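You operate a simulated robot arm through the tools that you are given. There is no shell and no other tool.

You run a simulated robot arm. Do the job below in one go: nothing can be reset, and whatever is moved stays where it is left.

## Task
Put things in order on the clear end of the service table. At the end: the clear bottle (marked "Floor Cleaner") from the clear end of the service table stands where the grey fluff stood; the blue jet from the clear end of the service table stands on top of the blue roll (marked "Bin Liners"); the gold tin (marked "Grease") from the clear end of the service table stands where the clear bottle stood; the grey fluff from the clear end of the service table stands where the green filter stood; the green filter from the clear end of the service table is on the brown carton (marked "Wipes"); whatever was shut is shut again. Leave all else as you found it, and nothing knocked over. Set down upright: filter.

It is judged by the outcome, as a careful person would: the job done as asked, and still so three seconds after it is handed in. It fails if anything else is knocked over, pushed out of place, dropped, spilled or broken.

## Robot
A 7-joint arm with a two-finger parallel gripper, fixed in place. Base frame: the origin is on the floor under the middle of its stand, x ahead of it, y to its left, z up; the work surface is at about z = 0.78. Lengths are in m, angles in degrees, forces in N, time in s.
With the tool pointing down near the work surface it reaches from about 0.3 to 0.7 m from the base axis. Its first joint turns from -66.0 to 66.0 degrees. Payload 1.57 kg.
The tool frame sits at the grasp point between the pads (the TCP): z along the fingers, y along the line on which they close. The tips reach 0.03 m beyond it. The gripper opens to 0.11 m. The fingers are 0.024 m wide and 0.012 m thick; the gripper's body (0.048 by 0.112 m) begins 0.078 m behind the TCP.
Orientation is that of the tool frame in the base frame, as a unit quaternion [w, x, y, z]. With the fingers straight down and closing along the base's y, the tool's x points along the base's -x, its y along +y and its z along -z.

## Interface
- The arm moves only by the tool arm_command. Its argument "steps" is a list of rows, each a list of 7 numbers: the shift along the tool's x, y, z in units of 20 mm (1.0 is 20 mm), then the turn, a rotation vector about the tool's x, y, z in units of 4 degrees (1.0 is 4 degrees), then the closure, from 0 (fully open) to 1 (shut). In form: [[tx, ty, tz, wx, wy, wz, hand], ...]. A call has 1 to 20 rows; each row shifts and turns the commanded pose from where the row before left it, along the tool's axes as they then stand. A call with a number of a shift or a turn outside -1 to 1 is refused whole. Rows are played at 5 a second. More than 0.05 m and 8.6 degrees between two rows, or a gripper value outside its range, and nothing of the call is played. Where a pose cannot be reached the arm comes as near as it can. A force on the tool above 40 N (or 10 N above the force at the start of the call, whichever is more), or a blocked arm, ends the call early, and 0.2 s more pass. Each finger travels about 0.108 m/s and halts on what it meets, pressing with about 25 N; the grip force reading is that of the motor and also rises with nothing between the fingers. The clock runs only during rows and for 0.2 s after the last one: add rows that do not move to give the fingers time. The reply holds the time, the measured pose of the TCP, the force on the tool along the base axes, the opening and the grip force, in the units named above and with some noise, with the torque about the TCP (base axes, N m) and any sound that the robot's microphone picked up.
- Cameras (640 x 400 px; columns grow to the right, rows downward): "scene" is fixed at [0.1743, -0.4111, 1.386]; the picture's right is [0.62, -0.78, 0.00], its down [-0.57, -0.45, -0.68] and it looks along [0.53, 0.42, -0.73] (base axes); focal length 322 px, centre (320, 200). "wrist" rides on the gripper at [0.07, 0.016, -0.141] in the tool frame; the picture's right is [-0.23, 0.97, 0.00], its down [-0.86, -0.20, -0.48] and it looks along [-0.47, -0.11, 0.88] (tool axes); focal length 222 px, centre (320, 200). There is no depth. A picture from a camera that has moved, and an enlarged one, comes with that camera's place and axes in the base frame and with its lens.
- capture(camera): a new picture of that camera. No time passes.
- close_up(camera, box): a new picture of the part [left, top, right, bottom] of that camera's present view, enlarged. No time passes.
- sign_off(): hands the job in; it is judged then, once.

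Nothing tells you positions but the pictures and the camera data. Unless the task says otherwise, let go and move clear before handing in.

The tools are called after "Request:" as name(argument=value, ...) on one line, values as JSON. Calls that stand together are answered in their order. arm_command: Moves the arm, as the interface text tells. Its arguments: {"type":"object","properties":{"steps":{"type":"array","items":{"type":"array","items":{"type":"number"}}}},"required":["steps"]} The other tools are called the same way: capture (camera) takes a picture; close_up (camera, box) takes an enlarged picture of a part of a camera's view; sign_off () hands the job in.

At the start:

```text
time_s: 0.0
tcp_pos: [0.4765, -0.0537, 1.0536]
ee_rot: [0.0, 0.0, 1.0, 0.0]
wrist_force: [0.7, -0.8, 0.6]
ft_torque: [0.0, -0.02, 0.01]
gripper_width: 0.11
gripper_force: 0.1
```

scene: 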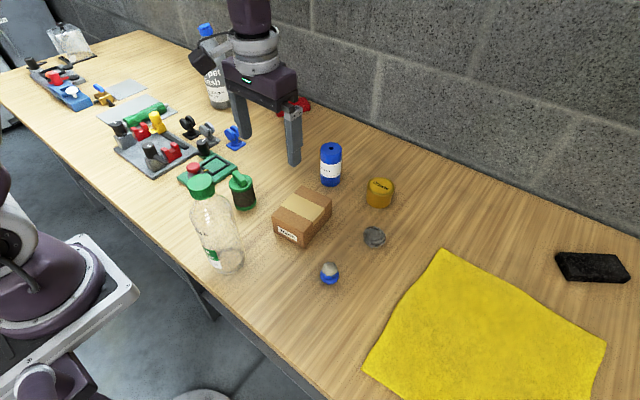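
wrist: 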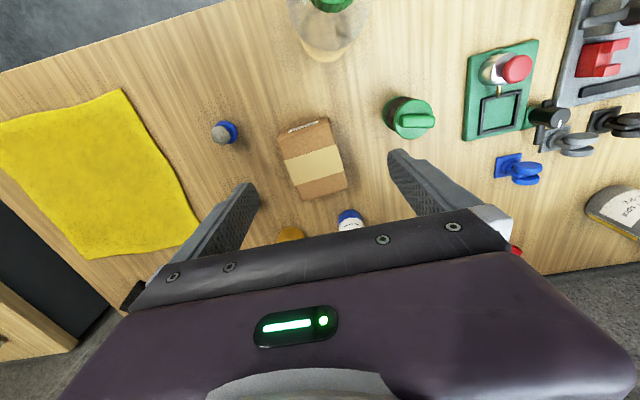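

I see a table with a clear bottle, green filter, brown carton, blue roll, gold tin, grey fluff and a small blue/grey jet near the middle. I'll look closer before moving.

Request:
close_up(camera="scene", box=[170, 130, 410, 290])

Request:
close_up(camera="scene", box=[300, 140, 410, 290])

Request:
close_up(camera="scene", box=[170, 160, 290, 280])

Request:
close_up(camera="wrist", box=[180, 0, 480, 240])

```text
2.50 times, centred on (290, 210) of scene
camera zoom: at [0.1743, -0.4111, 1.386], right [0.62, -0.78, 0.0], down [-0.57, -0.45, -0.68], along [0.53, 0.42, -0.73], focal length 805 px, centre (395, 175)
```

zoom: 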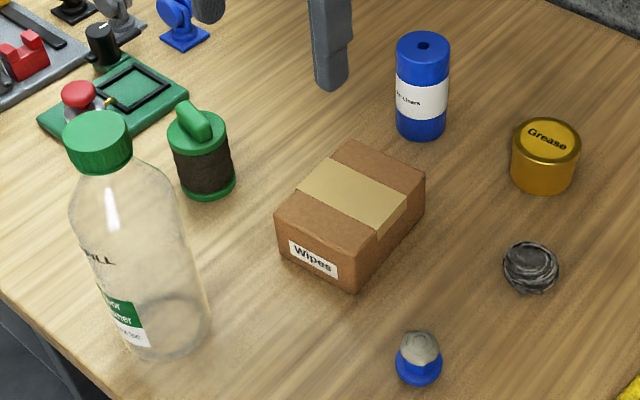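

```text
2.67 times, centred on (355, 215) of scene
camera zoom: at [0.1743, -0.4111, 1.386], right [0.62, -0.78, 0.0], down [-0.57, -0.45, -0.68], along [0.53, 0.42, -0.73], focal length 859 px, centre (227, 160)
```

zoom: 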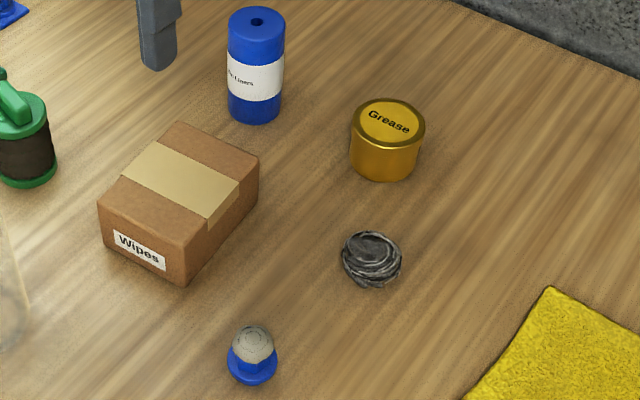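

```text
3.33 times, centred on (230, 220) of scene
camera zoom: at [0.1743, -0.4111, 1.386], right [0.62, -0.78, 0.0], down [-0.57, -0.45, -0.68], along [0.53, 0.42, -0.73], focal length 1074 px, centre (620, 133)
```

zoom: 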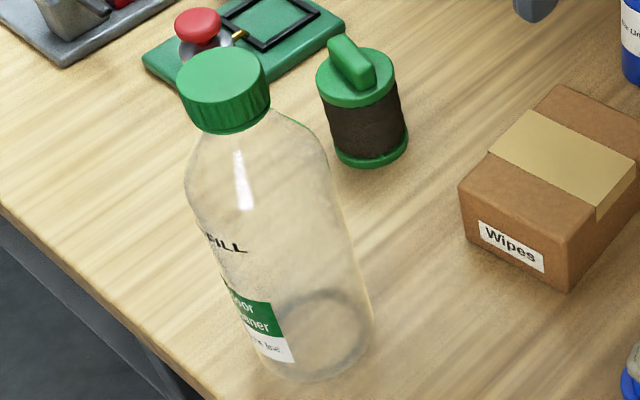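

```text
1.67 times, centred on (330, 120) of wrist
camera zoom: at [0.407, -0.0369, 1.1936], right [0.23, 0.97, 0.0], down [0.86, -0.2, 0.48], along [0.47, -0.11, -0.88], focal length 370 px, centre (303, 333)
```

zoom: 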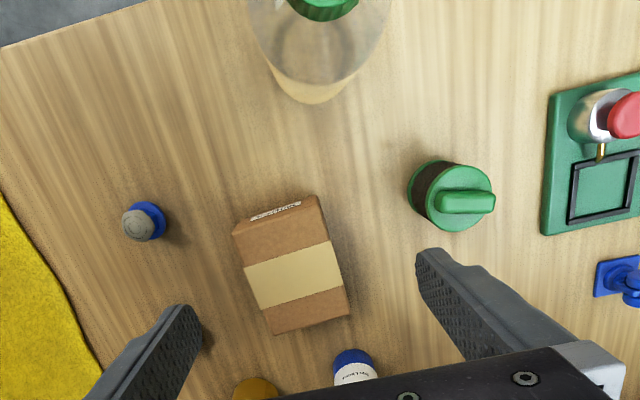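

I take the bottle at about (0.35, -0.01), filter (0.49, 0.08), carton (0.535, -0.07), roll (0.69, -0.04), tin (0.71, -0.18), fluff (0.595, -0.235) and jet (0.455, -0.21). The tin is close to the reach limit, so next I move the wrist camera for a second view.

Request:
arm_command(steps=[[-0.9, -0.75, -0.5, 0, 0, 0, 0], [-0.9, -0.75, -0.5, 0, 0, 0, 0], [-0.9, -0.75, -0.5, 0, 0, 0, 0], [-0.9, -0.75, -0.5, 0, 0, 0, 0], [-0.9, -0.75, 0, 0, 0, 0, 0], [-0.9, -0.75, 0, 0, 0, 0, 0], [0, 0, 0, 0, 0, 0, 0]])

Request:
capture(camera="wrist")

Request:
capture(camera="scene")

```text
time_s: 1.6
tcp_pos: [0.5861, -0.1437, 1.0925]
ee_rot: [0.001, -0.001, 1.0, 0.0]
wrist_force: [0.4, 0.5, -0.1]
ft_torque: [-0.01, 0.0, 0.01]
gripper_width: 0.1099
gripper_force: 0.0
```

```text
taken
camera wrist: at [0.5152, -0.1276, 1.2333], right [0.23, 0.97, 0.0], down [0.86, -0.2, 0.48], along [0.47, -0.11, -0.88], focal length 222 px, centre (320, 200)
```

wrist: 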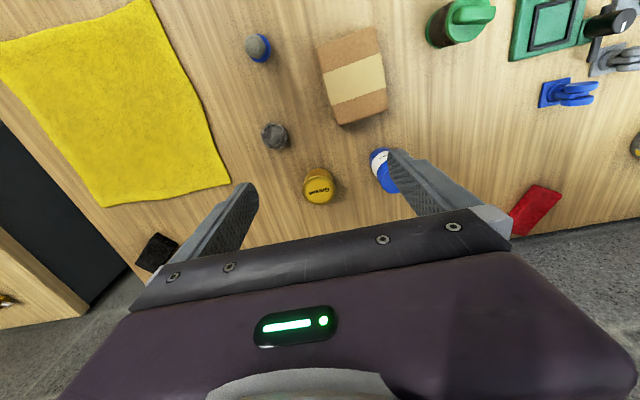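

```text
taken
```

scene: 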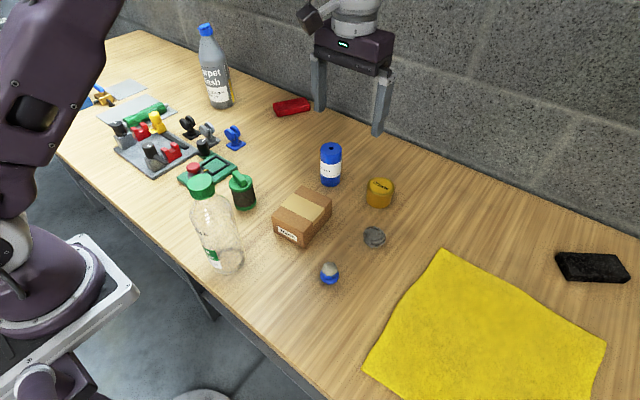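

The arm is now above the far side, with the carton, jet, fluff, tin and roll all in the wrist view. I'll enlarge it to measure positions.

Request:
close_up(camera="wrist", box=[230, 20, 410, 132])

Request:
close_up(camera="wrist", box=[250, 110, 420, 216])

Request:
close_up(camera="scene", box=[300, 170, 420, 245])

Request:
close_up(camera="scene", box=[300, 215, 420, 290])

Request:
close_up(camera="scene", box=[300, 132, 365, 195])

```text
3.56 times, centred on (320, 76) of wrist
camera zoom: at [0.5152, -0.1276, 1.2333], right [0.23, 0.97, 0.0], down [0.86, -0.2, 0.48], along [0.47, -0.11, -0.88], focal length 790 px, centre (320, 641)
```

zoom: 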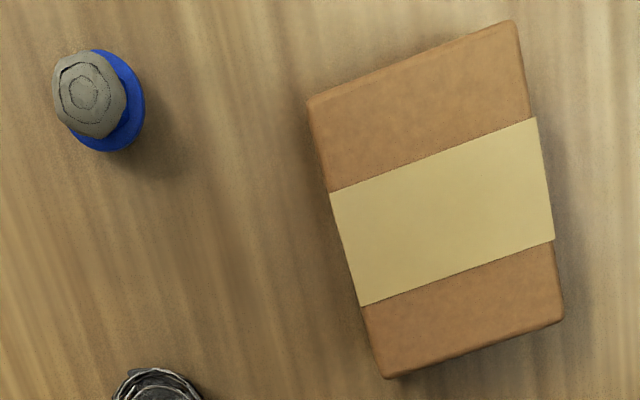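

```text
3.76 times, centred on (335, 163) of wrist
camera zoom: at [0.5152, -0.1276, 1.2333], right [0.23, 0.97, 0.0], down [0.86, -0.2, 0.48], along [0.47, -0.11, -0.88], focal length 836 px, centre (264, 339)
```

zoom: 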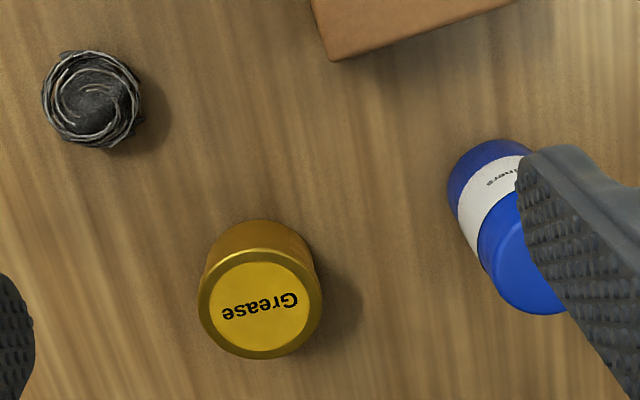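

```text
5.33 times, centred on (360, 208) of scene
camera zoom: at [0.1743, -0.4111, 1.386], right [0.62, -0.78, 0.0], down [-0.57, -0.45, -0.68], along [0.53, 0.42, -0.73], focal length 1718 px, centre (107, 160)
```

zoom: 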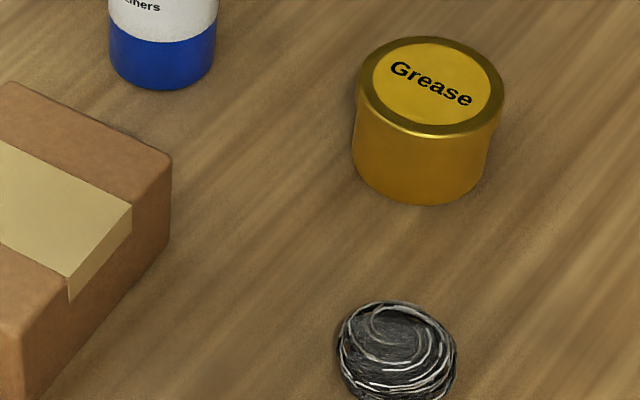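

```text
5.33 times, centred on (360, 252) of scene
camera zoom: at [0.1743, -0.4111, 1.386], right [0.62, -0.78, 0.0], down [-0.57, -0.45, -0.68], along [0.53, 0.42, -0.73], focal length 1718 px, centre (107, -80)
```

zoom: 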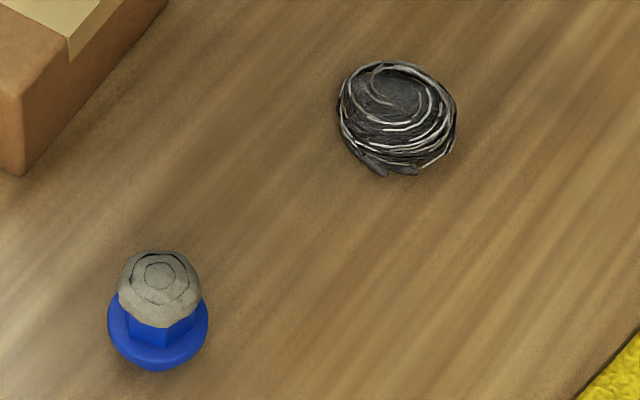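

```text
6.35 times, centred on (332, 164) of scene
camera zoom: at [0.1743, -0.4111, 1.386], right [0.62, -0.78, 0.0], down [-0.57, -0.45, -0.68], along [0.53, 0.42, -0.73], focal length 2045 px, centre (241, 432)
```

zoom: 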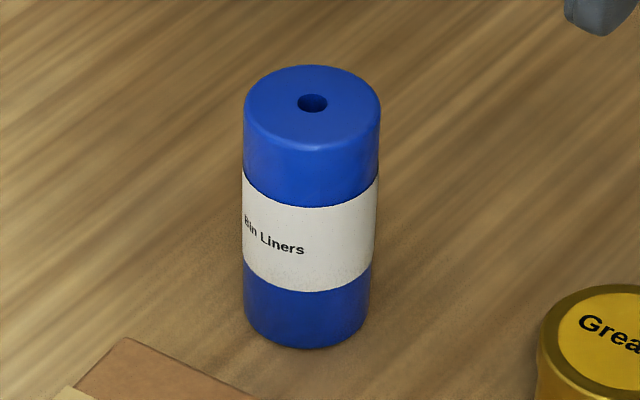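

Comparing both views puts the tabletop nearer z≈0.79, with the tin at about (0.705, -0.177), roll (0.69, -0.035) and carton (0.527, -0.078). I go to the filter first and hover above it to fix its position with the wrist camera.

Request:
arm_command(steps=[[0.47, 0.995, 0, 0, 0, 0, 0], [0.47, 0.995, 0, 0, 0, 0, 0], [0.47, 0.995, 0, 0, 0, 0, 0], [0.47, 0.995, 0, 0, 0, 0, 0], [0.47, 0.995, 0, 0, 0, 0, 0], [0.47, 0.995, 0, 0, 0, 0, 0], [0.47, 0.995, 0, 0, 0, 0, 0], [0.47, 0.995, 0, 0, 0, 0, 0], [0.47, 0.995, 0, 0, 0, 0, 0], [0.47, 0.995, 0, 0, 0, 0, 0], [0.47, 0.995, 0, 0, 0, 0, 0], [0, 0, 1, 0, 0, 0, 0], [0, 0, 1, 0, 0, 0, 0], [0, 0, 1, 0, 0, 0, 0], [0, 0, 1, 0, 0, 0, 0], [0, 0, 0, 0, 0, 0, 0]])

Request:
capture(camera="wrist")

Request:
capture(camera="scene")

```text
time_s: 5.0
tcp_pos: [0.4813, 0.0761, 1.0141]
ee_rot: [0.0, -0.001, 1.0, 0.0]
wrist_force: [-0.5, 0.3, 0.5]
ft_torque: [0.03, -0.02, 0.0]
gripper_width: 0.1101
gripper_force: 0.1
```

```text
taken
camera wrist: at [0.4116, 0.0919, 1.1539], right [0.23, 0.97, 0.0], down [0.86, -0.2, 0.48], along [0.47, -0.11, -0.88], focal length 222 px, centre (320, 200)
```

wrist: 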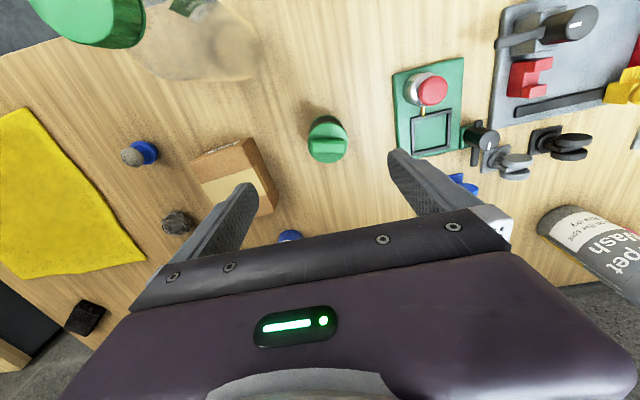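

```text
taken
```

scene: 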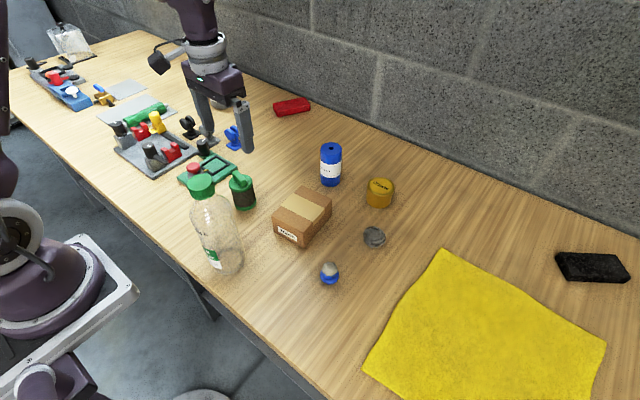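

The filter sits just under the gripper. I'll zoom in to read its centre and handle direction.

Request:
close_up(camera="wrist", box=[270, 95, 390, 170])

Request:
close_up(camera="scene", box=[205, 160, 285, 215])

```text
5.33 times, centred on (330, 132) of wrist
camera zoom: at [0.4116, 0.0919, 1.1539], right [0.23, 0.97, 0.0], down [0.86, -0.2, 0.48], along [0.47, -0.11, -0.88], focal length 1185 px, centre (267, 560)
```

zoom: 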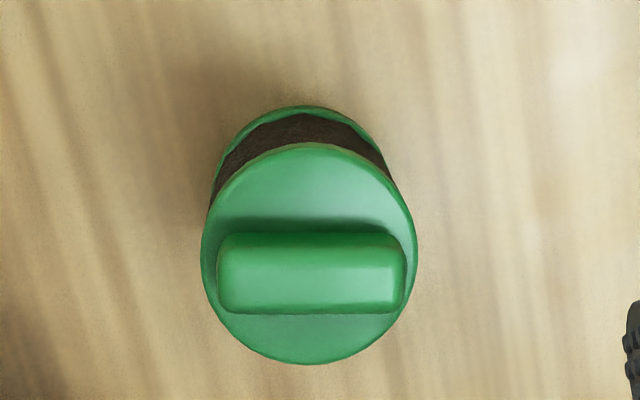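

```text
7.27 times, centred on (245, 188) of scene
camera zoom: at [0.1743, -0.4111, 1.386], right [0.62, -0.78, 0.0], down [-0.57, -0.45, -0.68], along [0.53, 0.42, -0.73], focal length 2342 px, centre (866, 291)
```

zoom: 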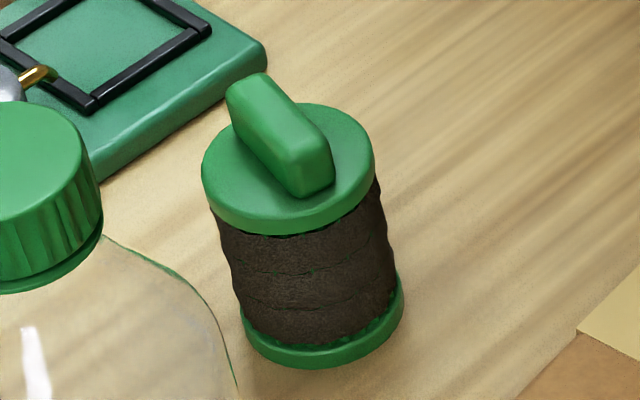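

The filter's top disc is at z≈0.853, centred near (0.488, 0.084), with the handle bar running nearly along y. I'll centre over it, lower until the tips are just above the handle, and check again.

Request:
arm_command(steps=[[-0.335, 0.425, 0.45, 0, 0, 0, 0], [0, 0, 1, 0, 0, 0, 0], [0, 0, 1, 0, 0, 0, 0], [0, 0, 1, 0, 0, 0, 0], [0, 0, 1, 0, 0, 0, 0], [0, 0, 0, 0, 0, 0, 0]])

Request:
capture(camera="wrist")

Request:
close_up(camera="scene", box=[180, 120, 300, 215])

```text
time_s: 6.4
tcp_pos: [0.4887, 0.083, 0.9244]
ee_rot: [0.0, -0.001, 1.0, 0.0]
wrist_force: [-0.4, 0.1, 0.7]
ft_torque: [0.0, -0.03, -0.01]
gripper_width: 0.1099
gripper_force: 0.1
```

```text
taken
camera wrist: at [0.419, 0.1, 1.0649], right [0.23, 0.97, 0.0], down [0.86, -0.2, 0.48], along [0.47, -0.11, -0.88], focal length 222 px, centre (320, 200)
```

wrist: 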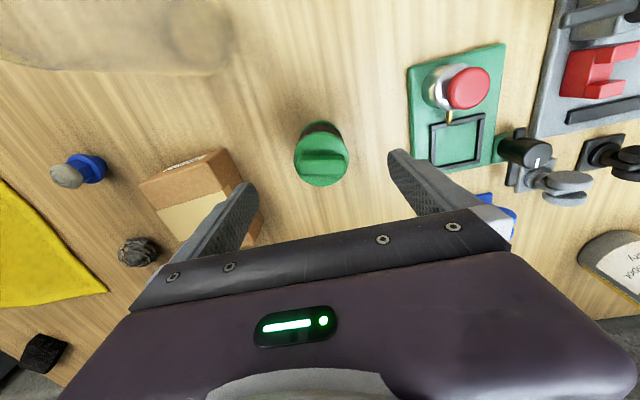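

```text
4.21 times, centred on (240, 168) of scene
camera zoom: at [0.1743, -0.4111, 1.386], right [0.62, -0.78, 0.0], down [-0.57, -0.45, -0.68], along [0.53, 0.42, -0.73], focal length 1356 px, centre (657, 337)
```

zoom: 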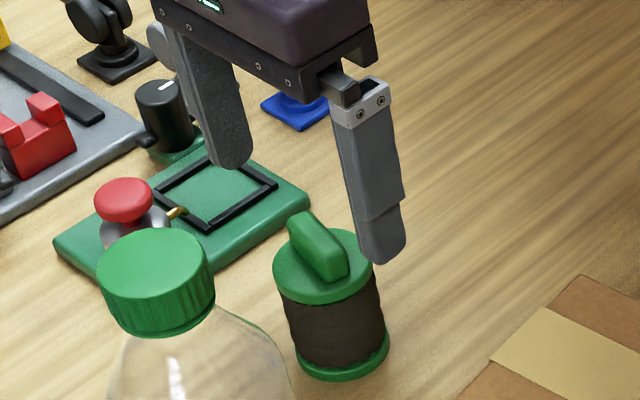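

The filter is centred between the fingers. I'll lower to rim height and close on the upper disc.

Request:
arm_command(steps=[[0, 0, 1, 0, 0, 0, 0], [0, 0, 1, 0, 0, 0, 0], [0, 0, 1, 0, 0, 0, 0], [0, 0, 0.95, 0, 0, 0, 0], [0, 0, 0, 0, 0, 0, 0.35], [0, 0, 0, 0, 0, 0, 0.5], [0, 0, 0, 0, 0, 0, 0.6], [0, 0, 0, 0, 0, 0, 0.6]])

Request:
capture(camera="wrist")

Request:
close_up(camera="scene", box=[180, 120, 300, 215])

```text
time_s: 8.2
tcp_pos: [0.4875, 0.0844, 0.8449]
ee_rot: [0.0, 0.0, 1.0, 0.001]
wrist_force: [1.1, 0.1, -0.7]
ft_torque: [0.03, 0.02, 0.06]
gripper_width: 0.0543
gripper_force: 25.4
```

```text
taken
camera wrist: at [0.4181, 0.1002, 0.9858], right [0.23, 0.97, 0.0], down [0.86, -0.2, 0.48], along [0.47, -0.11, -0.88], focal length 222 px, centre (320, 200)
```

wrist: 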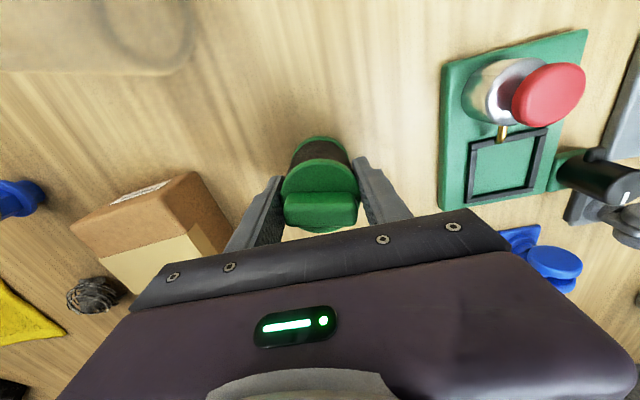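

```text
4.21 times, centred on (240, 168) of scene
camera zoom: at [0.1743, -0.4111, 1.386], right [0.62, -0.78, 0.0], down [-0.57, -0.45, -0.68], along [0.53, 0.42, -0.73], focal length 1356 px, centre (657, 337)
```

zoom: 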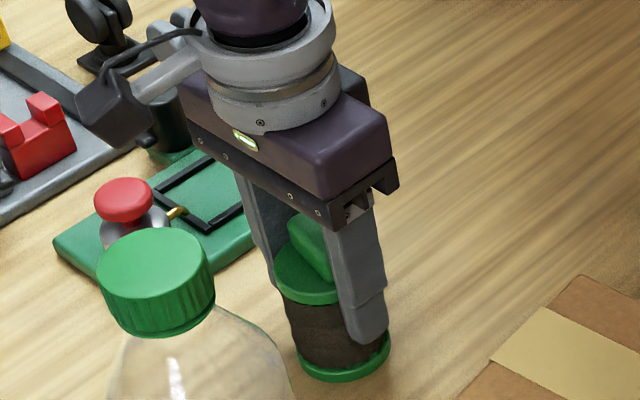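

The filter is gripped (width 0.054) at about (0.486, 0.084), which is the spot the fluff must go to later. I'll lift it and carry it over the carton.

Request:
arm_command(steps=[[0, 0, -0.5, 0, 0, 0, 0.6], [0, 0, -1, 0, 0, 0, 0.6], [0, 0, -1, 0, 0, 0, 0.6], [0, 0, -1, 0, 0, 0, 0.6], [0, 0, -1, 0, 0, 0, 0.6], [0, 0, -1, 0, 0, 0, 0.6], [0, 0, -1, 0, 0, 0, 0.6], [0, 0, -0.5, 0, 0, 0, 0.6], [0, 0, 0, 0, 0, 0, 0.6]])

Request:
capture(camera="scene")

Request:
capture(camera="wrist")

```text
time_s: 10.2
tcp_pos: [0.488, 0.0845, 0.9848]
ee_rot: [0.0, 0.0, 1.0, 0.0]
wrist_force: [0.0, 1.3, -0.5]
ft_torque: [0.01, 0.01, 0.02]
gripper_width: 0.0543
gripper_force: 25.5
```

```text
taken
```

scene: 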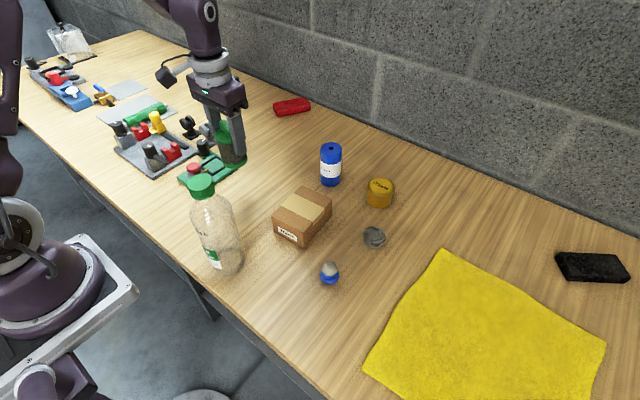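

```text
taken
camera wrist: at [0.4182, 0.1004, 1.1256], right [0.23, 0.97, 0.0], down [0.85, -0.2, 0.48], along [0.47, -0.11, -0.88], focal length 222 px, centre (320, 200)
```

wrist: 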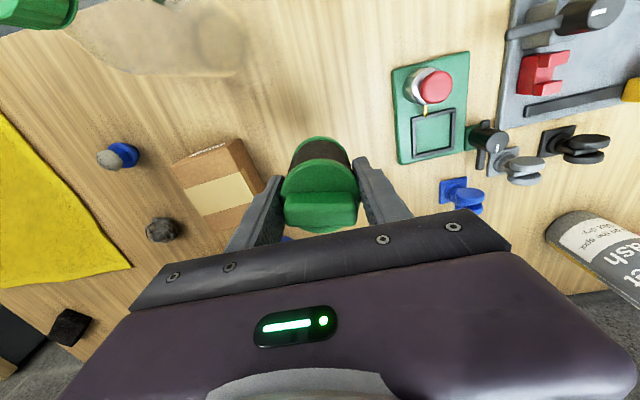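

The filter is held steadily at z≈0.985. Next I carry it across to above the carton and check alignment.

Request:
arm_command(steps=[[-0.2625, -1, 0, 0, 0, 0, 0.6], [-0.2625, -1, 0, 0, 0, 0, 0.6], [-0.2625, -1, 0, 0, 0, 0, 0.6], [-0.2625, -1, 0, 0, 0, 0, 0.6], [-0.2625, -1, 0, 0, 0, 0, 0.6], [-0.2625, -1, 0, 0, 0, 0, 0.6], [-0.2625, -1, 0, 0, 0, 0, 0.6], [-0.2625, -1, 0, 0, 0, 0, 0.6], [0, 0, 0, 0, 0, 0, 0.6]])

Request:
capture(camera="wrist")

Request:
close_up(camera="scene", box=[240, 110, 360, 250])

Request:
close_up(camera="wrist", box=[230, 80, 410, 200])

```text
time_s: 12.2
tcp_pos: [0.5298, -0.0762, 0.9849]
ee_rot: [0.0, 0.0, 1.0, 0.0]
wrist_force: [-0.2, 0.2, -1.3]
ft_torque: [-0.03, 0.01, -0.02]
gripper_width: 0.0546
gripper_force: 24.4
```

```text
taken
camera wrist: at [0.4602, -0.0599, 1.1254], right [0.23, 0.97, 0.0], down [0.86, -0.2, 0.48], along [0.47, -0.11, -0.88], focal length 222 px, centre (320, 200)
```

wrist: 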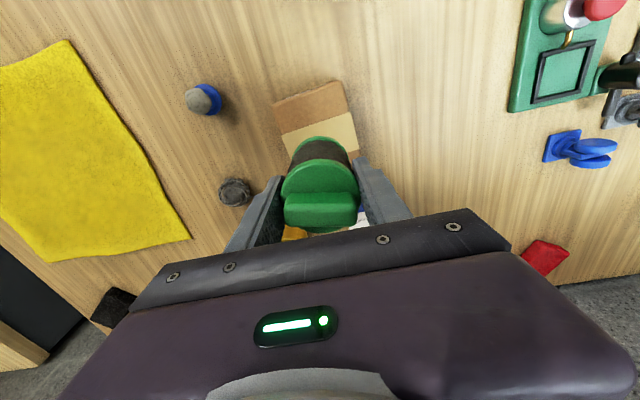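

```text
2.86 times, centred on (300, 180) of scene
camera zoom: at [0.1743, -0.4111, 1.386], right [0.62, -0.78, 0.0], down [-0.57, -0.45, -0.68], along [0.53, 0.42, -0.73], focal length 920 px, centre (377, 257)
```

zoom: 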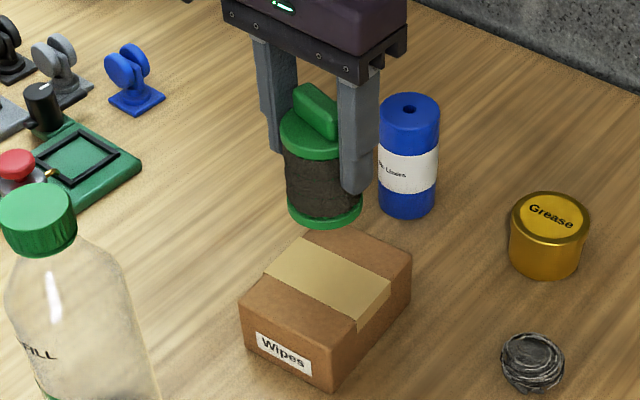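

```text
3.33 times, centred on (320, 140) of wrist
camera zoom: at [0.4602, -0.0599, 1.1254], right [0.23, 0.97, 0.0], down [0.86, -0.2, 0.48], along [0.47, -0.11, -0.88], focal length 740 px, centre (320, 400)
```

zoom: 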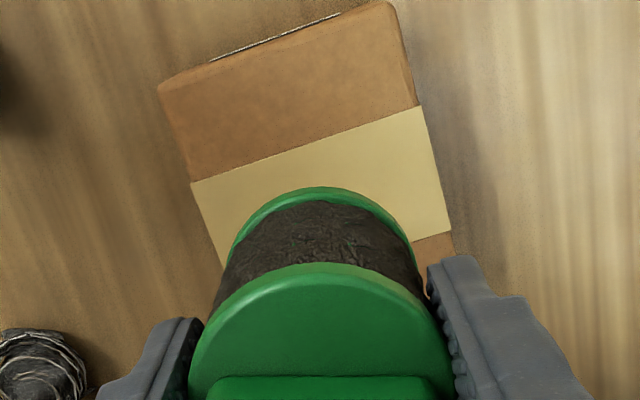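

The filter is centred over the carton, whose centre I take as about (0.530, -0.075) with its top at z≈0.838. I lower gently in small steps, watching the force.

Request:
arm_command(steps=[[0, 0, 1, 0, 0, 0, 0.6], [0, 0, 1, 0, 0, 0, 0.6], [0, 0, 1, 0, 0, 0, 0.6], [0, 0, 0.4, 0, 0, 0, 0.6], [0, 0, 0, 0, 0, 0, 0.6]])

Request:
close_up(camera="scene", box=[250, 140, 350, 250])

```text
time_s: 13.4
tcp_pos: [0.5294, -0.0744, 0.917]
ee_rot: [0.0, 0.0, 1.0, 0.0]
wrist_force: [-0.7, 0.0, -0.5]
ft_torque: [-0.02, 0.0, 0.0]
gripper_width: 0.0541
gripper_force: 24.9
```

```text
3.64 times, centred on (300, 195) of scene
camera zoom: at [0.1743, -0.4111, 1.386], right [0.62, -0.78, 0.0], down [-0.57, -0.45, -0.68], along [0.53, 0.42, -0.73], focal length 1171 px, centre (393, 218)
```

zoom: 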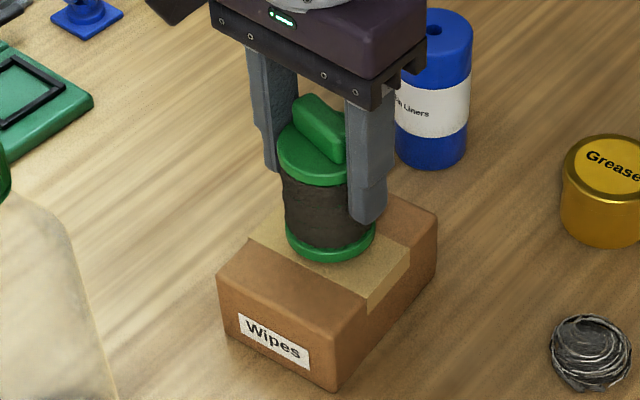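

Request:
arm_command(steps=[[0, 0, 0.15, 0, 0, 0, 0.6], [0, 0, 0.15, 0, 0, 0, 0.6], [0, 0, 0.15, 0, 0, 0, 0.6], [0, 0, 0, 0, 0, 0, 0.6]])

Request:
close_up(camera="scene", box=[260, 150, 350, 250])

```text
time_s: 14.4
tcp_pos: [0.5296, -0.075, 0.9077]
ee_rot: [0.0, 0.001, 1.0, 0.0]
wrist_force: [0.0, 0.4, -0.9]
ft_torque: [-0.01, 0.02, -0.02]
gripper_width: 0.0543
gripper_force: 24.7
```

```text
4.00 times, centred on (305, 200) of scene
camera zoom: at [0.1743, -0.4111, 1.386], right [0.62, -0.78, 0.0], down [-0.57, -0.45, -0.68], along [0.53, 0.42, -0.73], focal length 1288 px, centre (380, 200)
```

zoom: 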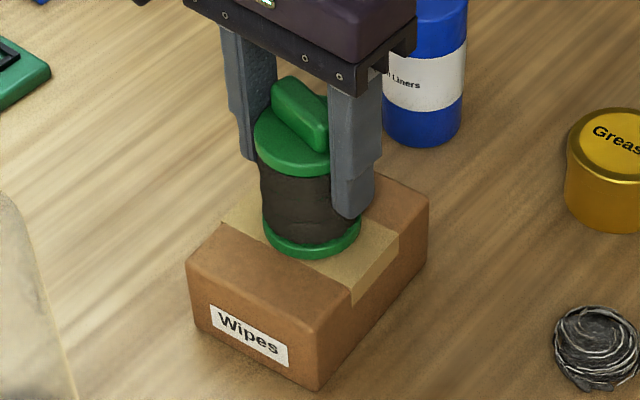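

The filter base is very close to the carton top and no contact force shows yet. I continue in small steps.

Request:
arm_command(steps=[[0, 0, 0.15, 0, 0, 0, 0.6], [0, 0, 0.1, 0, 0, 0, 0.6], [0, 0, 0, 0, 0, 0, 0.6]])

```text
time_s: 15.2
tcp_pos: [0.5299, -0.0742, 0.9031]
ee_rot: [0.001, 0.0, 1.0, 0.0]
wrist_force: [-2.6, 1.2, 25.1]
ft_torque: [0.04, -0.07, -0.01]
gripper_width: 0.0544
gripper_force: 25.3
```

Contact was made at z≈0.903. I ease off slightly to relax the force, then open.

Request:
arm_command(steps=[[0, 0, -0.05, 0, 0, 0, 0.6], [0, 0, 0, 0, 0, 0, 0.6]])

```text
time_s: 15.8
tcp_pos: [0.5295, -0.0751, 0.9042]
ee_rot: [0.0, 0.0, 1.0, -0.001]
wrist_force: [4.2, -0.8, 9.5]
ft_torque: [-0.01, -0.48, 0.01]
gripper_width: 0.0543
gripper_force: 24.8
```

Request:
arm_command(steps=[[0, 0, 0, 0, 0, 0, 0.45], [0, 0, 0, 0, 0, 0, 0.3], [0, 0, 0, 0, 0, 0, 0.1], [0, 0, 0, 0, 0, 0, 0.1]])

Request:
close_up(camera="scene", box=[260, 150, 350, 250])

Request:
capture(camera="wrist")

```text
time_s: 16.8
tcp_pos: [0.5285, -0.0759, 0.9041]
ee_rot: [0.0, 0.0, 1.0, 0.0]
wrist_force: [-0.2, -0.2, -0.7]
ft_torque: [-0.01, 0.01, 0.0]
gripper_width: 0.0991
gripper_force: 0.1
```

```text
4.00 times, centred on (305, 200) of scene
camera zoom: at [0.1743, -0.4111, 1.386], right [0.62, -0.78, 0.0], down [-0.57, -0.45, -0.68], along [0.53, 0.42, -0.73], focal length 1288 px, centre (380, 200)
```

zoom: 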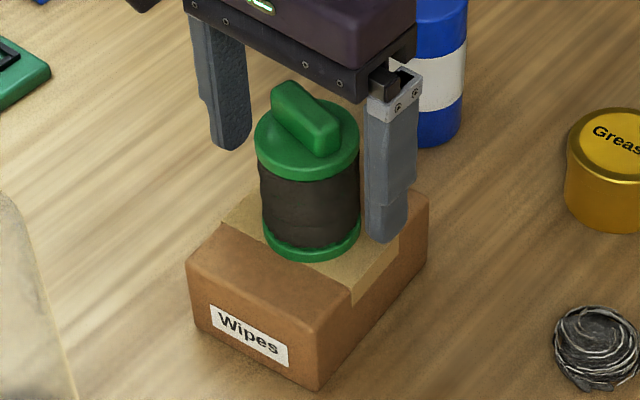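

```text
taken
camera wrist: at [0.4598, -0.0595, 1.0449], right [0.23, 0.97, 0.0], down [0.86, -0.2, 0.48], along [0.47, -0.11, -0.88], focal length 222 px, centre (320, 200)
```

wrist: 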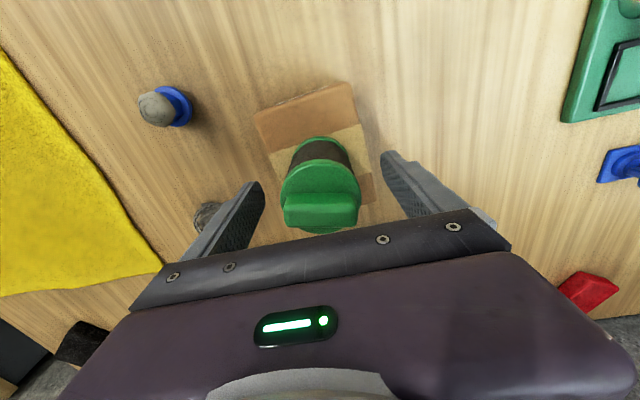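

The filter stands upright on the carton. I lift clear and move over the grey fluff.

Request:
arm_command(steps=[[0, 0, -1, 0, 0, 0, 0], [0, 0, -1, 0, 0, 0, 0], [0, 0, -1, 0, 0, 0, 0], [0, 0, -1, 0, 0, 0, 0], [0, 0, -1, 0, 0, 0, 0], [0, 0, -1, 0, 0, 0, 0], [0, 0, -1, 0, 0, 0, 0], [-0.41, -1, 0, 0, 0, 0, 0], [-0.41, -1, 0, 0, 0, 0, 0], [-0.41, -1, 0, 0, 0, 0, 0], [-0.41, -1, 0, 0, 0, 0, 0], [-0.41, -1, 0, 0, 0, 0, 0], [-0.41, -1, 0, 0, 0, 0, 0], [-0.41, -1, 0, 0, 0, 0, 0], [-0.41, -1, 0, 0, 0, 0, 0], [0, 0, 1, 0, 0, 0, 0], [0, 0, 1, 0, 0, 0, 0], [0, 0, 1, 0, 0, 0, 0], [0, 0, 1, 0, 0, 0, 0], [0, 0, 0, 0, 0, 0, 0]])

Request:
capture(camera="wrist")

Request:
capture(camera="scene")

Request:
close_up(camera="wrist", box=[250, 80, 390, 190])

```text
time_s: 21.0
tcp_pos: [0.5961, -0.2374, 0.9638]
ee_rot: [0.0, 0.0, 1.0, 0.0]
wrist_force: [-0.2, -0.3, -0.4]
ft_torque: [0.0, -0.01, -0.05]
gripper_width: 0.11
gripper_force: 0.1
```

```text
taken
camera wrist: at [0.5258, -0.2202, 1.1037], right [0.23, 0.97, 0.0], down [0.86, -0.2, 0.48], along [0.47, -0.11, -0.88], focal length 222 px, centre (320, 200)
```

wrist: 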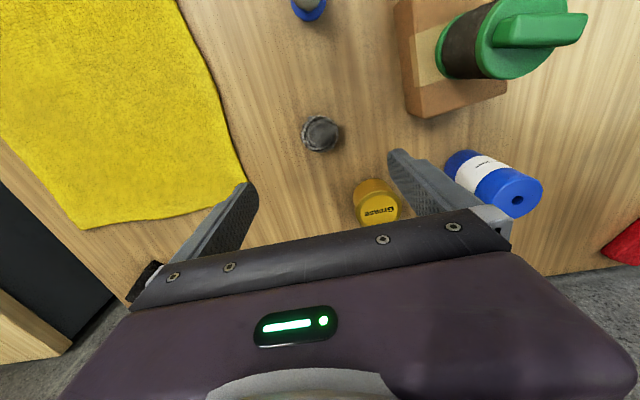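

```text
taken
```

scene: 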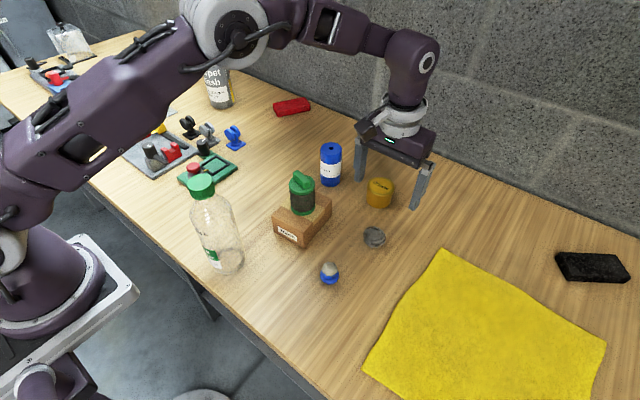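

```text
3.64 times, centred on (320, 135) of wrist
camera zoom: at [0.5258, -0.2202, 1.1037], right [0.23, 0.97, 0.0], down [0.86, -0.2, 0.48], along [0.47, -0.11, -0.88], focal length 808 px, centre (320, 436)
```

zoom: 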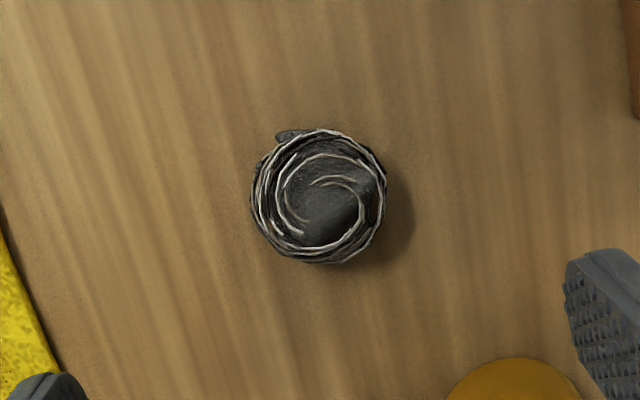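

The fluff sits at about (0.590, -0.236), 0.05 wide, directly below the fingers. I descend most of the way and check.

Request:
arm_command(steps=[[0.3, 0.05, 1, 0, 0, 0, 0], [0, 0, 1, 0, 0, 0, 0], [0, 0, 1, 0, 0, 0, 0], [0, 0, 1, 0, 0, 0, 0], [0, 0, 1, 0, 0, 0, 0], [0, 0, 1, 0, 0, 0, 0], [0, 0, 0.4, 0, 0, 0, 0], [0, 0, 0, 0, 0, 0, 0]])

Request:
capture(camera="wrist")

Request:
close_up(camera="scene", box=[330, 180, 440, 260])

```text
time_s: 22.8
tcp_pos: [0.5897, -0.2339, 0.8361]
ee_rot: [0.0, -0.001, 1.0, 0.0]
wrist_force: [-0.1, -0.5, -0.5]
ft_torque: [0.0, 0.01, 0.02]
gripper_width: 0.11
gripper_force: 0.2
```

```text
taken
camera wrist: at [0.5199, -0.2186, 0.9763], right [0.23, 0.97, 0.0], down [0.85, -0.2, 0.48], along [0.47, -0.11, -0.88], focal length 222 px, centre (320, 200)
```

wrist: 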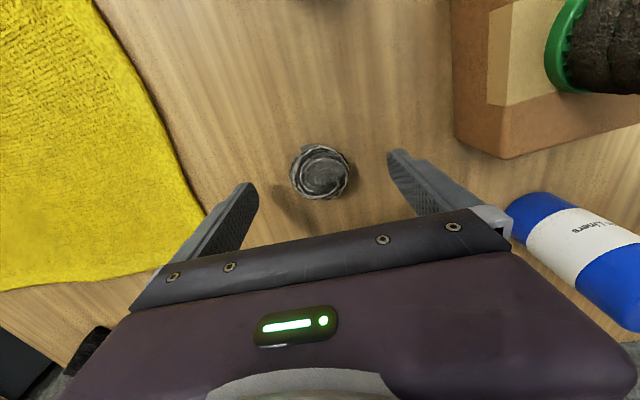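

```text
5.00 times, centred on (385, 220) of scene
camera zoom: at [0.1743, -0.4111, 1.386], right [0.62, -0.78, 0.0], down [-0.57, -0.45, -0.68], along [0.53, 0.42, -0.73], focal length 1610 px, centre (-5, 100)
```

zoom: 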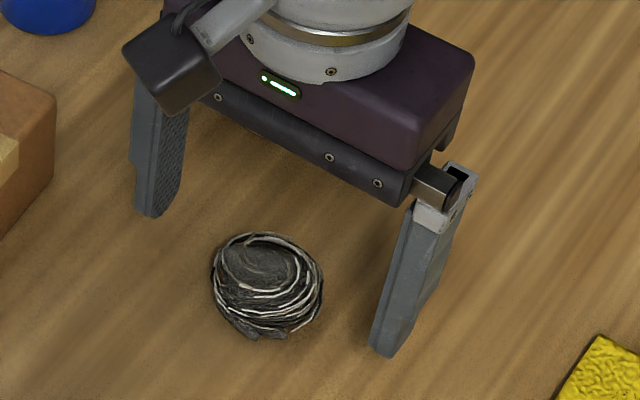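

The fluff is aligned between the fingers. I lower further in small steps toward the table.

Request:
arm_command(steps=[[0, 0, 0.2, 0, 0, 0, 0], [0, 0, 0.2, 0, 0, 0, 0], [0, 0, 0.15, 0, 0, 0, 0], [0, 0, 0, 0, 0, 0, 0]])

Request:
close_up(camera="scene", box=[330, 180, 440, 260])

Request:
close_up(camera="wrist", box=[200, 120, 440, 260])

```text
time_s: 23.8
tcp_pos: [0.5896, -0.2355, 0.825]
ee_rot: [0.0, 0.0, 1.0, 0.0]
wrist_force: [0.0, -0.3, -0.1]
ft_torque: [0.01, -0.02, 0.02]
gripper_width: 0.11
gripper_force: 0.1
```

```text
5.00 times, centred on (385, 220) of scene
camera zoom: at [0.1743, -0.4111, 1.386], right [0.62, -0.78, 0.0], down [-0.57, -0.45, -0.68], along [0.53, 0.42, -0.73], focal length 1610 px, centre (-5, 100)
```

zoom: 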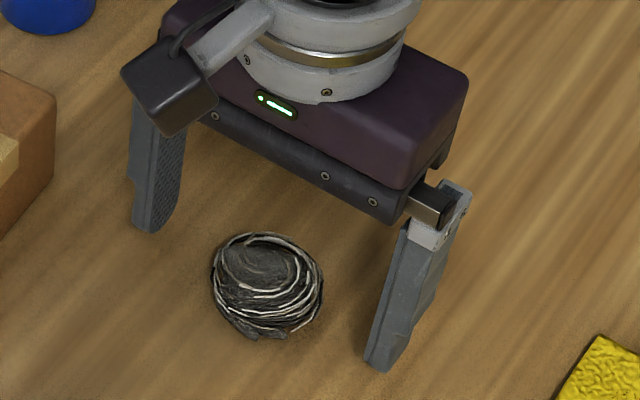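

```text
2.67 times, centred on (320, 190) of wrist
camera zoom: at [0.5196, -0.2188, 0.9658], right [0.23, 0.97, 0.0], down [0.86, -0.2, 0.48], along [0.47, -0.11, -0.88], focal length 592 px, centre (320, 227)
```

zoom: 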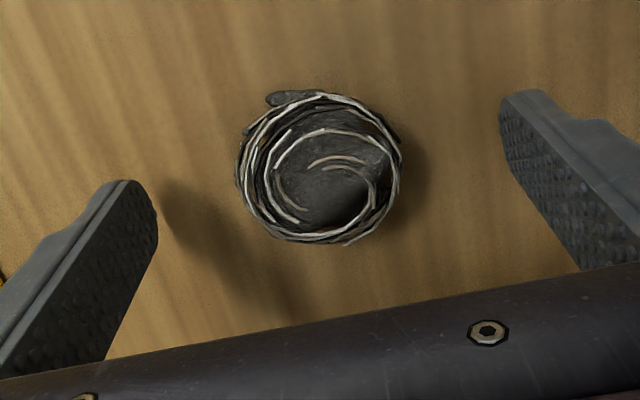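

Request:
arm_command(steps=[[0, 0, 0.12, 0, 0, 0, 0], [0, 0, 0.12, 0, 0, 0, 0], [0, 0, 0, 0, 0, 0, 0]])

```text
time_s: 24.6
tcp_pos: [0.59, -0.2352, 0.82]
ee_rot: [-0.001, 0.0, 1.0, 0.0]
wrist_force: [0.8, 0.3, -0.5]
ft_torque: [0.0, 0.02, 0.02]
gripper_width: 0.11
gripper_force: 0.2
```

Request:
arm_command(steps=[[0, 0, 0.12, 0, 0, 0, 0], [0, 0, 0.1, 0, 0, 0, 0], [0, 0, 0, 0, 0, 0, 0]])

```text
time_s: 25.4
tcp_pos: [0.5913, -0.236, 0.8166]
ee_rot: [-0.001, 0.0, 1.0, 0.0]
wrist_force: [0.2, -0.3, 0.3]
ft_torque: [-0.01, -0.01, 0.03]
gripper_width: 0.11
gripper_force: 0.1
```

No table contact yet at tip height ≈0.786, which is low enough. I close on the fluff gradually.

Request:
arm_command(steps=[[0, 0, 0, 0, 0, 0, 0.3], [0, 0, 0, 0, 0, 0, 0.45], [0, 0, 0, 0, 0, 0, 0.55], [0, 0, 0, 0, 0, 0, 0.6], [0, 0, 0, 0, 0, 0, 0.6]])

Request:
close_up(camera="wrist", box=[200, 120, 440, 260])

Request:
close_up(camera="scene", box=[330, 180, 440, 260])

```text
time_s: 26.6
tcp_pos: [0.5897, -0.2341, 0.8143]
ee_rot: [0.0, 0.0, 1.0, 0.0]
wrist_force: [-0.2, 0.2, -0.2]
ft_torque: [-0.01, 0.01, -0.02]
gripper_width: 0.0446
gripper_force: 0.1
```

```text
2.67 times, centred on (320, 190) of wrist
camera zoom: at [0.5198, -0.2189, 0.9562], right [0.23, 0.97, 0.0], down [0.86, -0.2, 0.48], along [0.47, -0.11, -0.88], focal length 592 px, centre (320, 227)
```

zoom: 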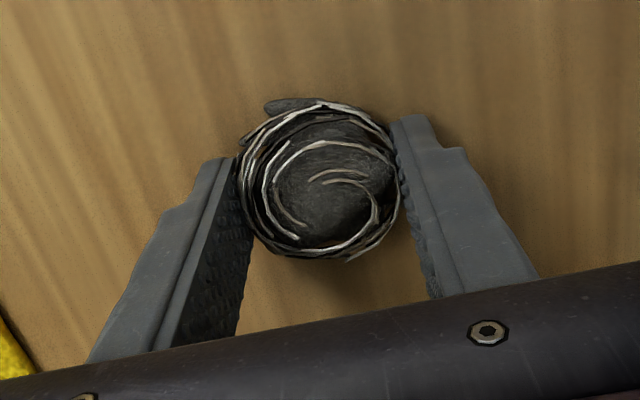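

```text
5.00 times, centred on (385, 220) of scene
camera zoom: at [0.1743, -0.4111, 1.386], right [0.62, -0.78, 0.0], down [-0.57, -0.45, -0.68], along [0.53, 0.42, -0.73], focal length 1610 px, centre (-5, 100)
```

zoom: 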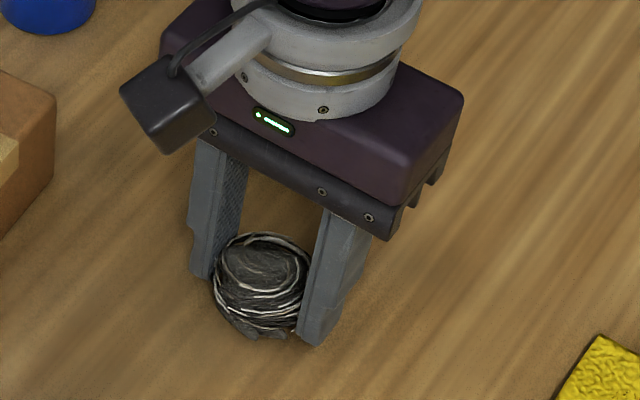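

The fingers are just touching the fluff. I close a little further until it is held.

Request:
arm_command(steps=[[0, 0, 0, 0, 0, 0, 0.65], [0, 0, 0, 0, 0, 0, 0.7], [0, 0, 0, 0, 0, 0, 0.7]])

Request:
close_up(camera="wrist", box=[200, 120, 440, 260])

```text
time_s: 27.4
tcp_pos: [0.5897, -0.2352, 0.8153]
ee_rot: [0.0, 0.0, 1.0, 0.0]
wrist_force: [-0.4, 0.0, -0.4]
ft_torque: [0.03, -0.01, -0.01]
gripper_width: 0.0423
gripper_force: 25.2
```

```text
2.67 times, centred on (320, 190) of wrist
camera zoom: at [0.5198, -0.2189, 0.9562], right [0.23, 0.97, 0.0], down [0.86, -0.2, 0.48], along [0.47, -0.11, -0.88], focal length 592 px, centre (320, 227)
```

zoom: 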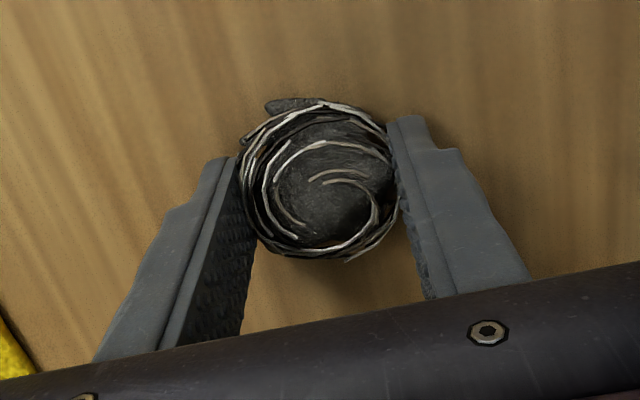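

The fluff is held (width 0.042) and stood at (0.590, -0.235), where the bottle will go. I lift it high enough to clear the filter on the carton.

Request:
arm_command(steps=[[0, 0, -0.5, 0, 0, 0, 0.7], [0, 0, -1, 0, 0, 0, 0.7], [0, 0, -1, 0, 0, 0, 0.7], [0, 0, -1, 0, 0, 0, 0.7], [0, 0, -1, 0, 0, 0, 0.7], [0, 0, -1, 0, 0, 0, 0.7], [0, 0, -1, 0, 0, 0, 0.7], [0, 0, -1, 0, 0, 0, 0.7], [0, 0, -1, 0, 0, 0, 0.7], [0, 0, -1, 0, 0, 0, 0.7], [0, 0, -1, 0, 0, 0, 0.7], [0, 0, -1, 0, 0, 0, 0.7], [0, 0, 0, 0, 0, 0, 0.7]])

Request:
capture(camera="wrist")

Request:
capture(camera="scene")

```text
time_s: 30.2
tcp_pos: [0.5896, -0.2336, 1.046]
ee_rot: [0.0, 0.001, 1.0, 0.0]
wrist_force: [0.1, -0.9, 0.0]
ft_torque: [0.02, -0.02, 0.02]
gripper_width: 0.0426
gripper_force: 24.9
```

```text
taken
camera wrist: at [0.5197, -0.2184, 1.1865], right [0.23, 0.97, 0.0], down [0.86, -0.2, 0.48], along [0.47, -0.11, -0.88], focal length 222 px, centre (320, 200)
```

wrist: 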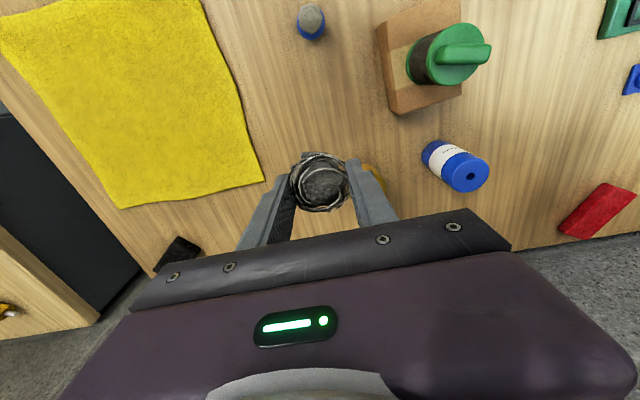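

```text
taken
```

scene: 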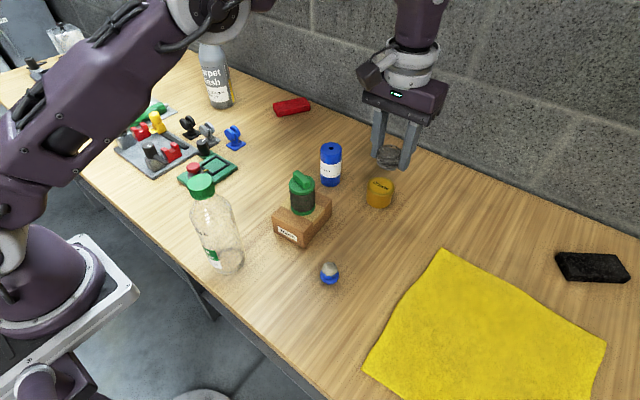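

The fluff is securely held. I carry it over to the spot where the filter stood, near (0.4865, 0.084).

Request:
arm_command(steps=[[0.322, 0.996, 0, 0, 0, 0, 0.7], [0.322, 0.996, 0, 0, 0, 0, 0.7], [0.322, 0.996, 0, 0, 0, 0, 0.7], [0.322, 0.996, 0, 0, 0, 0, 0.7], [0.322, 0.996, 0, 0, 0, 0, 0.7], [0.322, 0.996, 0, 0, 0, 0, 0.7], [0.322, 0.996, 0, 0, 0, 0, 0.7], [0.322, 0.996, 0, 0, 0, 0, 0.7], [0.322, 0.996, 0, 0, 0, 0, 0.7], [0.322, 0.996, 0, 0, 0, 0, 0.7], [0.322, 0.996, 0, 0, 0, 0, 0.7], [0.322, 0.996, 0, 0, 0, 0, 0.7], [0.322, 0.996, 0, 0, 0, 0, 0.7], [0.322, 0.996, 0, 0, 0, 0, 0.7], [0.322, 0.996, 0, 0, 0, 0, 0.7], [0.322, 0.996, 0, 0, 0, 0, 0.7], [0, 0, 0, 0, 0, 0, 0.7]])

Request:
capture(camera="wrist")

Request:
capture(camera="scene")

```text
time_s: 33.8
tcp_pos: [0.4872, 0.0843, 1.0453]
ee_rot: [0.001, 0.0, 1.0, 0.0]
wrist_force: [-0.4, 1.0, 0.0]
ft_torque: [0.0, 0.01, 0.01]
gripper_width: 0.0425
gripper_force: 24.9
```

```text
taken
camera wrist: at [0.4173, 0.1001, 1.1864], right [0.23, 0.97, 0.0], down [0.85, -0.2, 0.48], along [0.47, -0.11, -0.88], focal length 222 px, centre (320, 200)
```

wrist: 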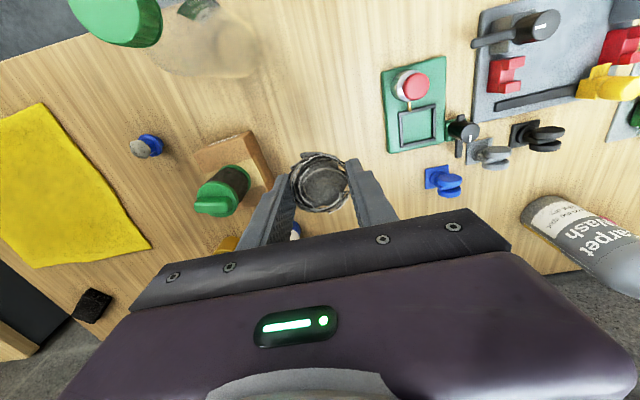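

```text
taken
```

scene: 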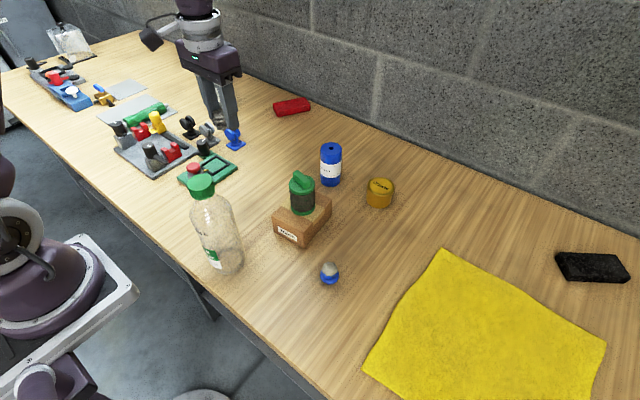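

The path is clear. I lower the fluff to the table, slowing at the end.

Request:
arm_command(steps=[[0, 0, 1, 0, 0, 0, 0.7], [0, 0, 1, 0, 0, 0, 0.7], [0, 0, 1, 0, 0, 0, 0.7], [0, 0, 1, 0, 0, 0, 0.7], [0, 0, 1, 0, 0, 0, 0.7], [0, 0, 1, 0, 0, 0, 0.7], [0, 0, 1, 0, 0, 0, 0.7], [0, 0, 1, 0, 0, 0, 0.7], [0, 0, 1, 0, 0, 0, 0.7], [0, 0, 1, 0, 0, 0, 0.7], [0, 0, 0.9, 0, 0, 0, 0.7], [0, 0, 0.3, 0, 0, 0, 0.7], [0, 0, 0, 0, 0, 0, 0.7]])

```text
time_s: 36.6
tcp_pos: [0.4873, 0.084, 0.8216]
ee_rot: [0.0, 0.0, 1.0, 0.0]
wrist_force: [0.1, -0.5, -0.2]
ft_torque: [-0.05, -0.01, -0.01]
gripper_width: 0.0422
gripper_force: 24.9
```

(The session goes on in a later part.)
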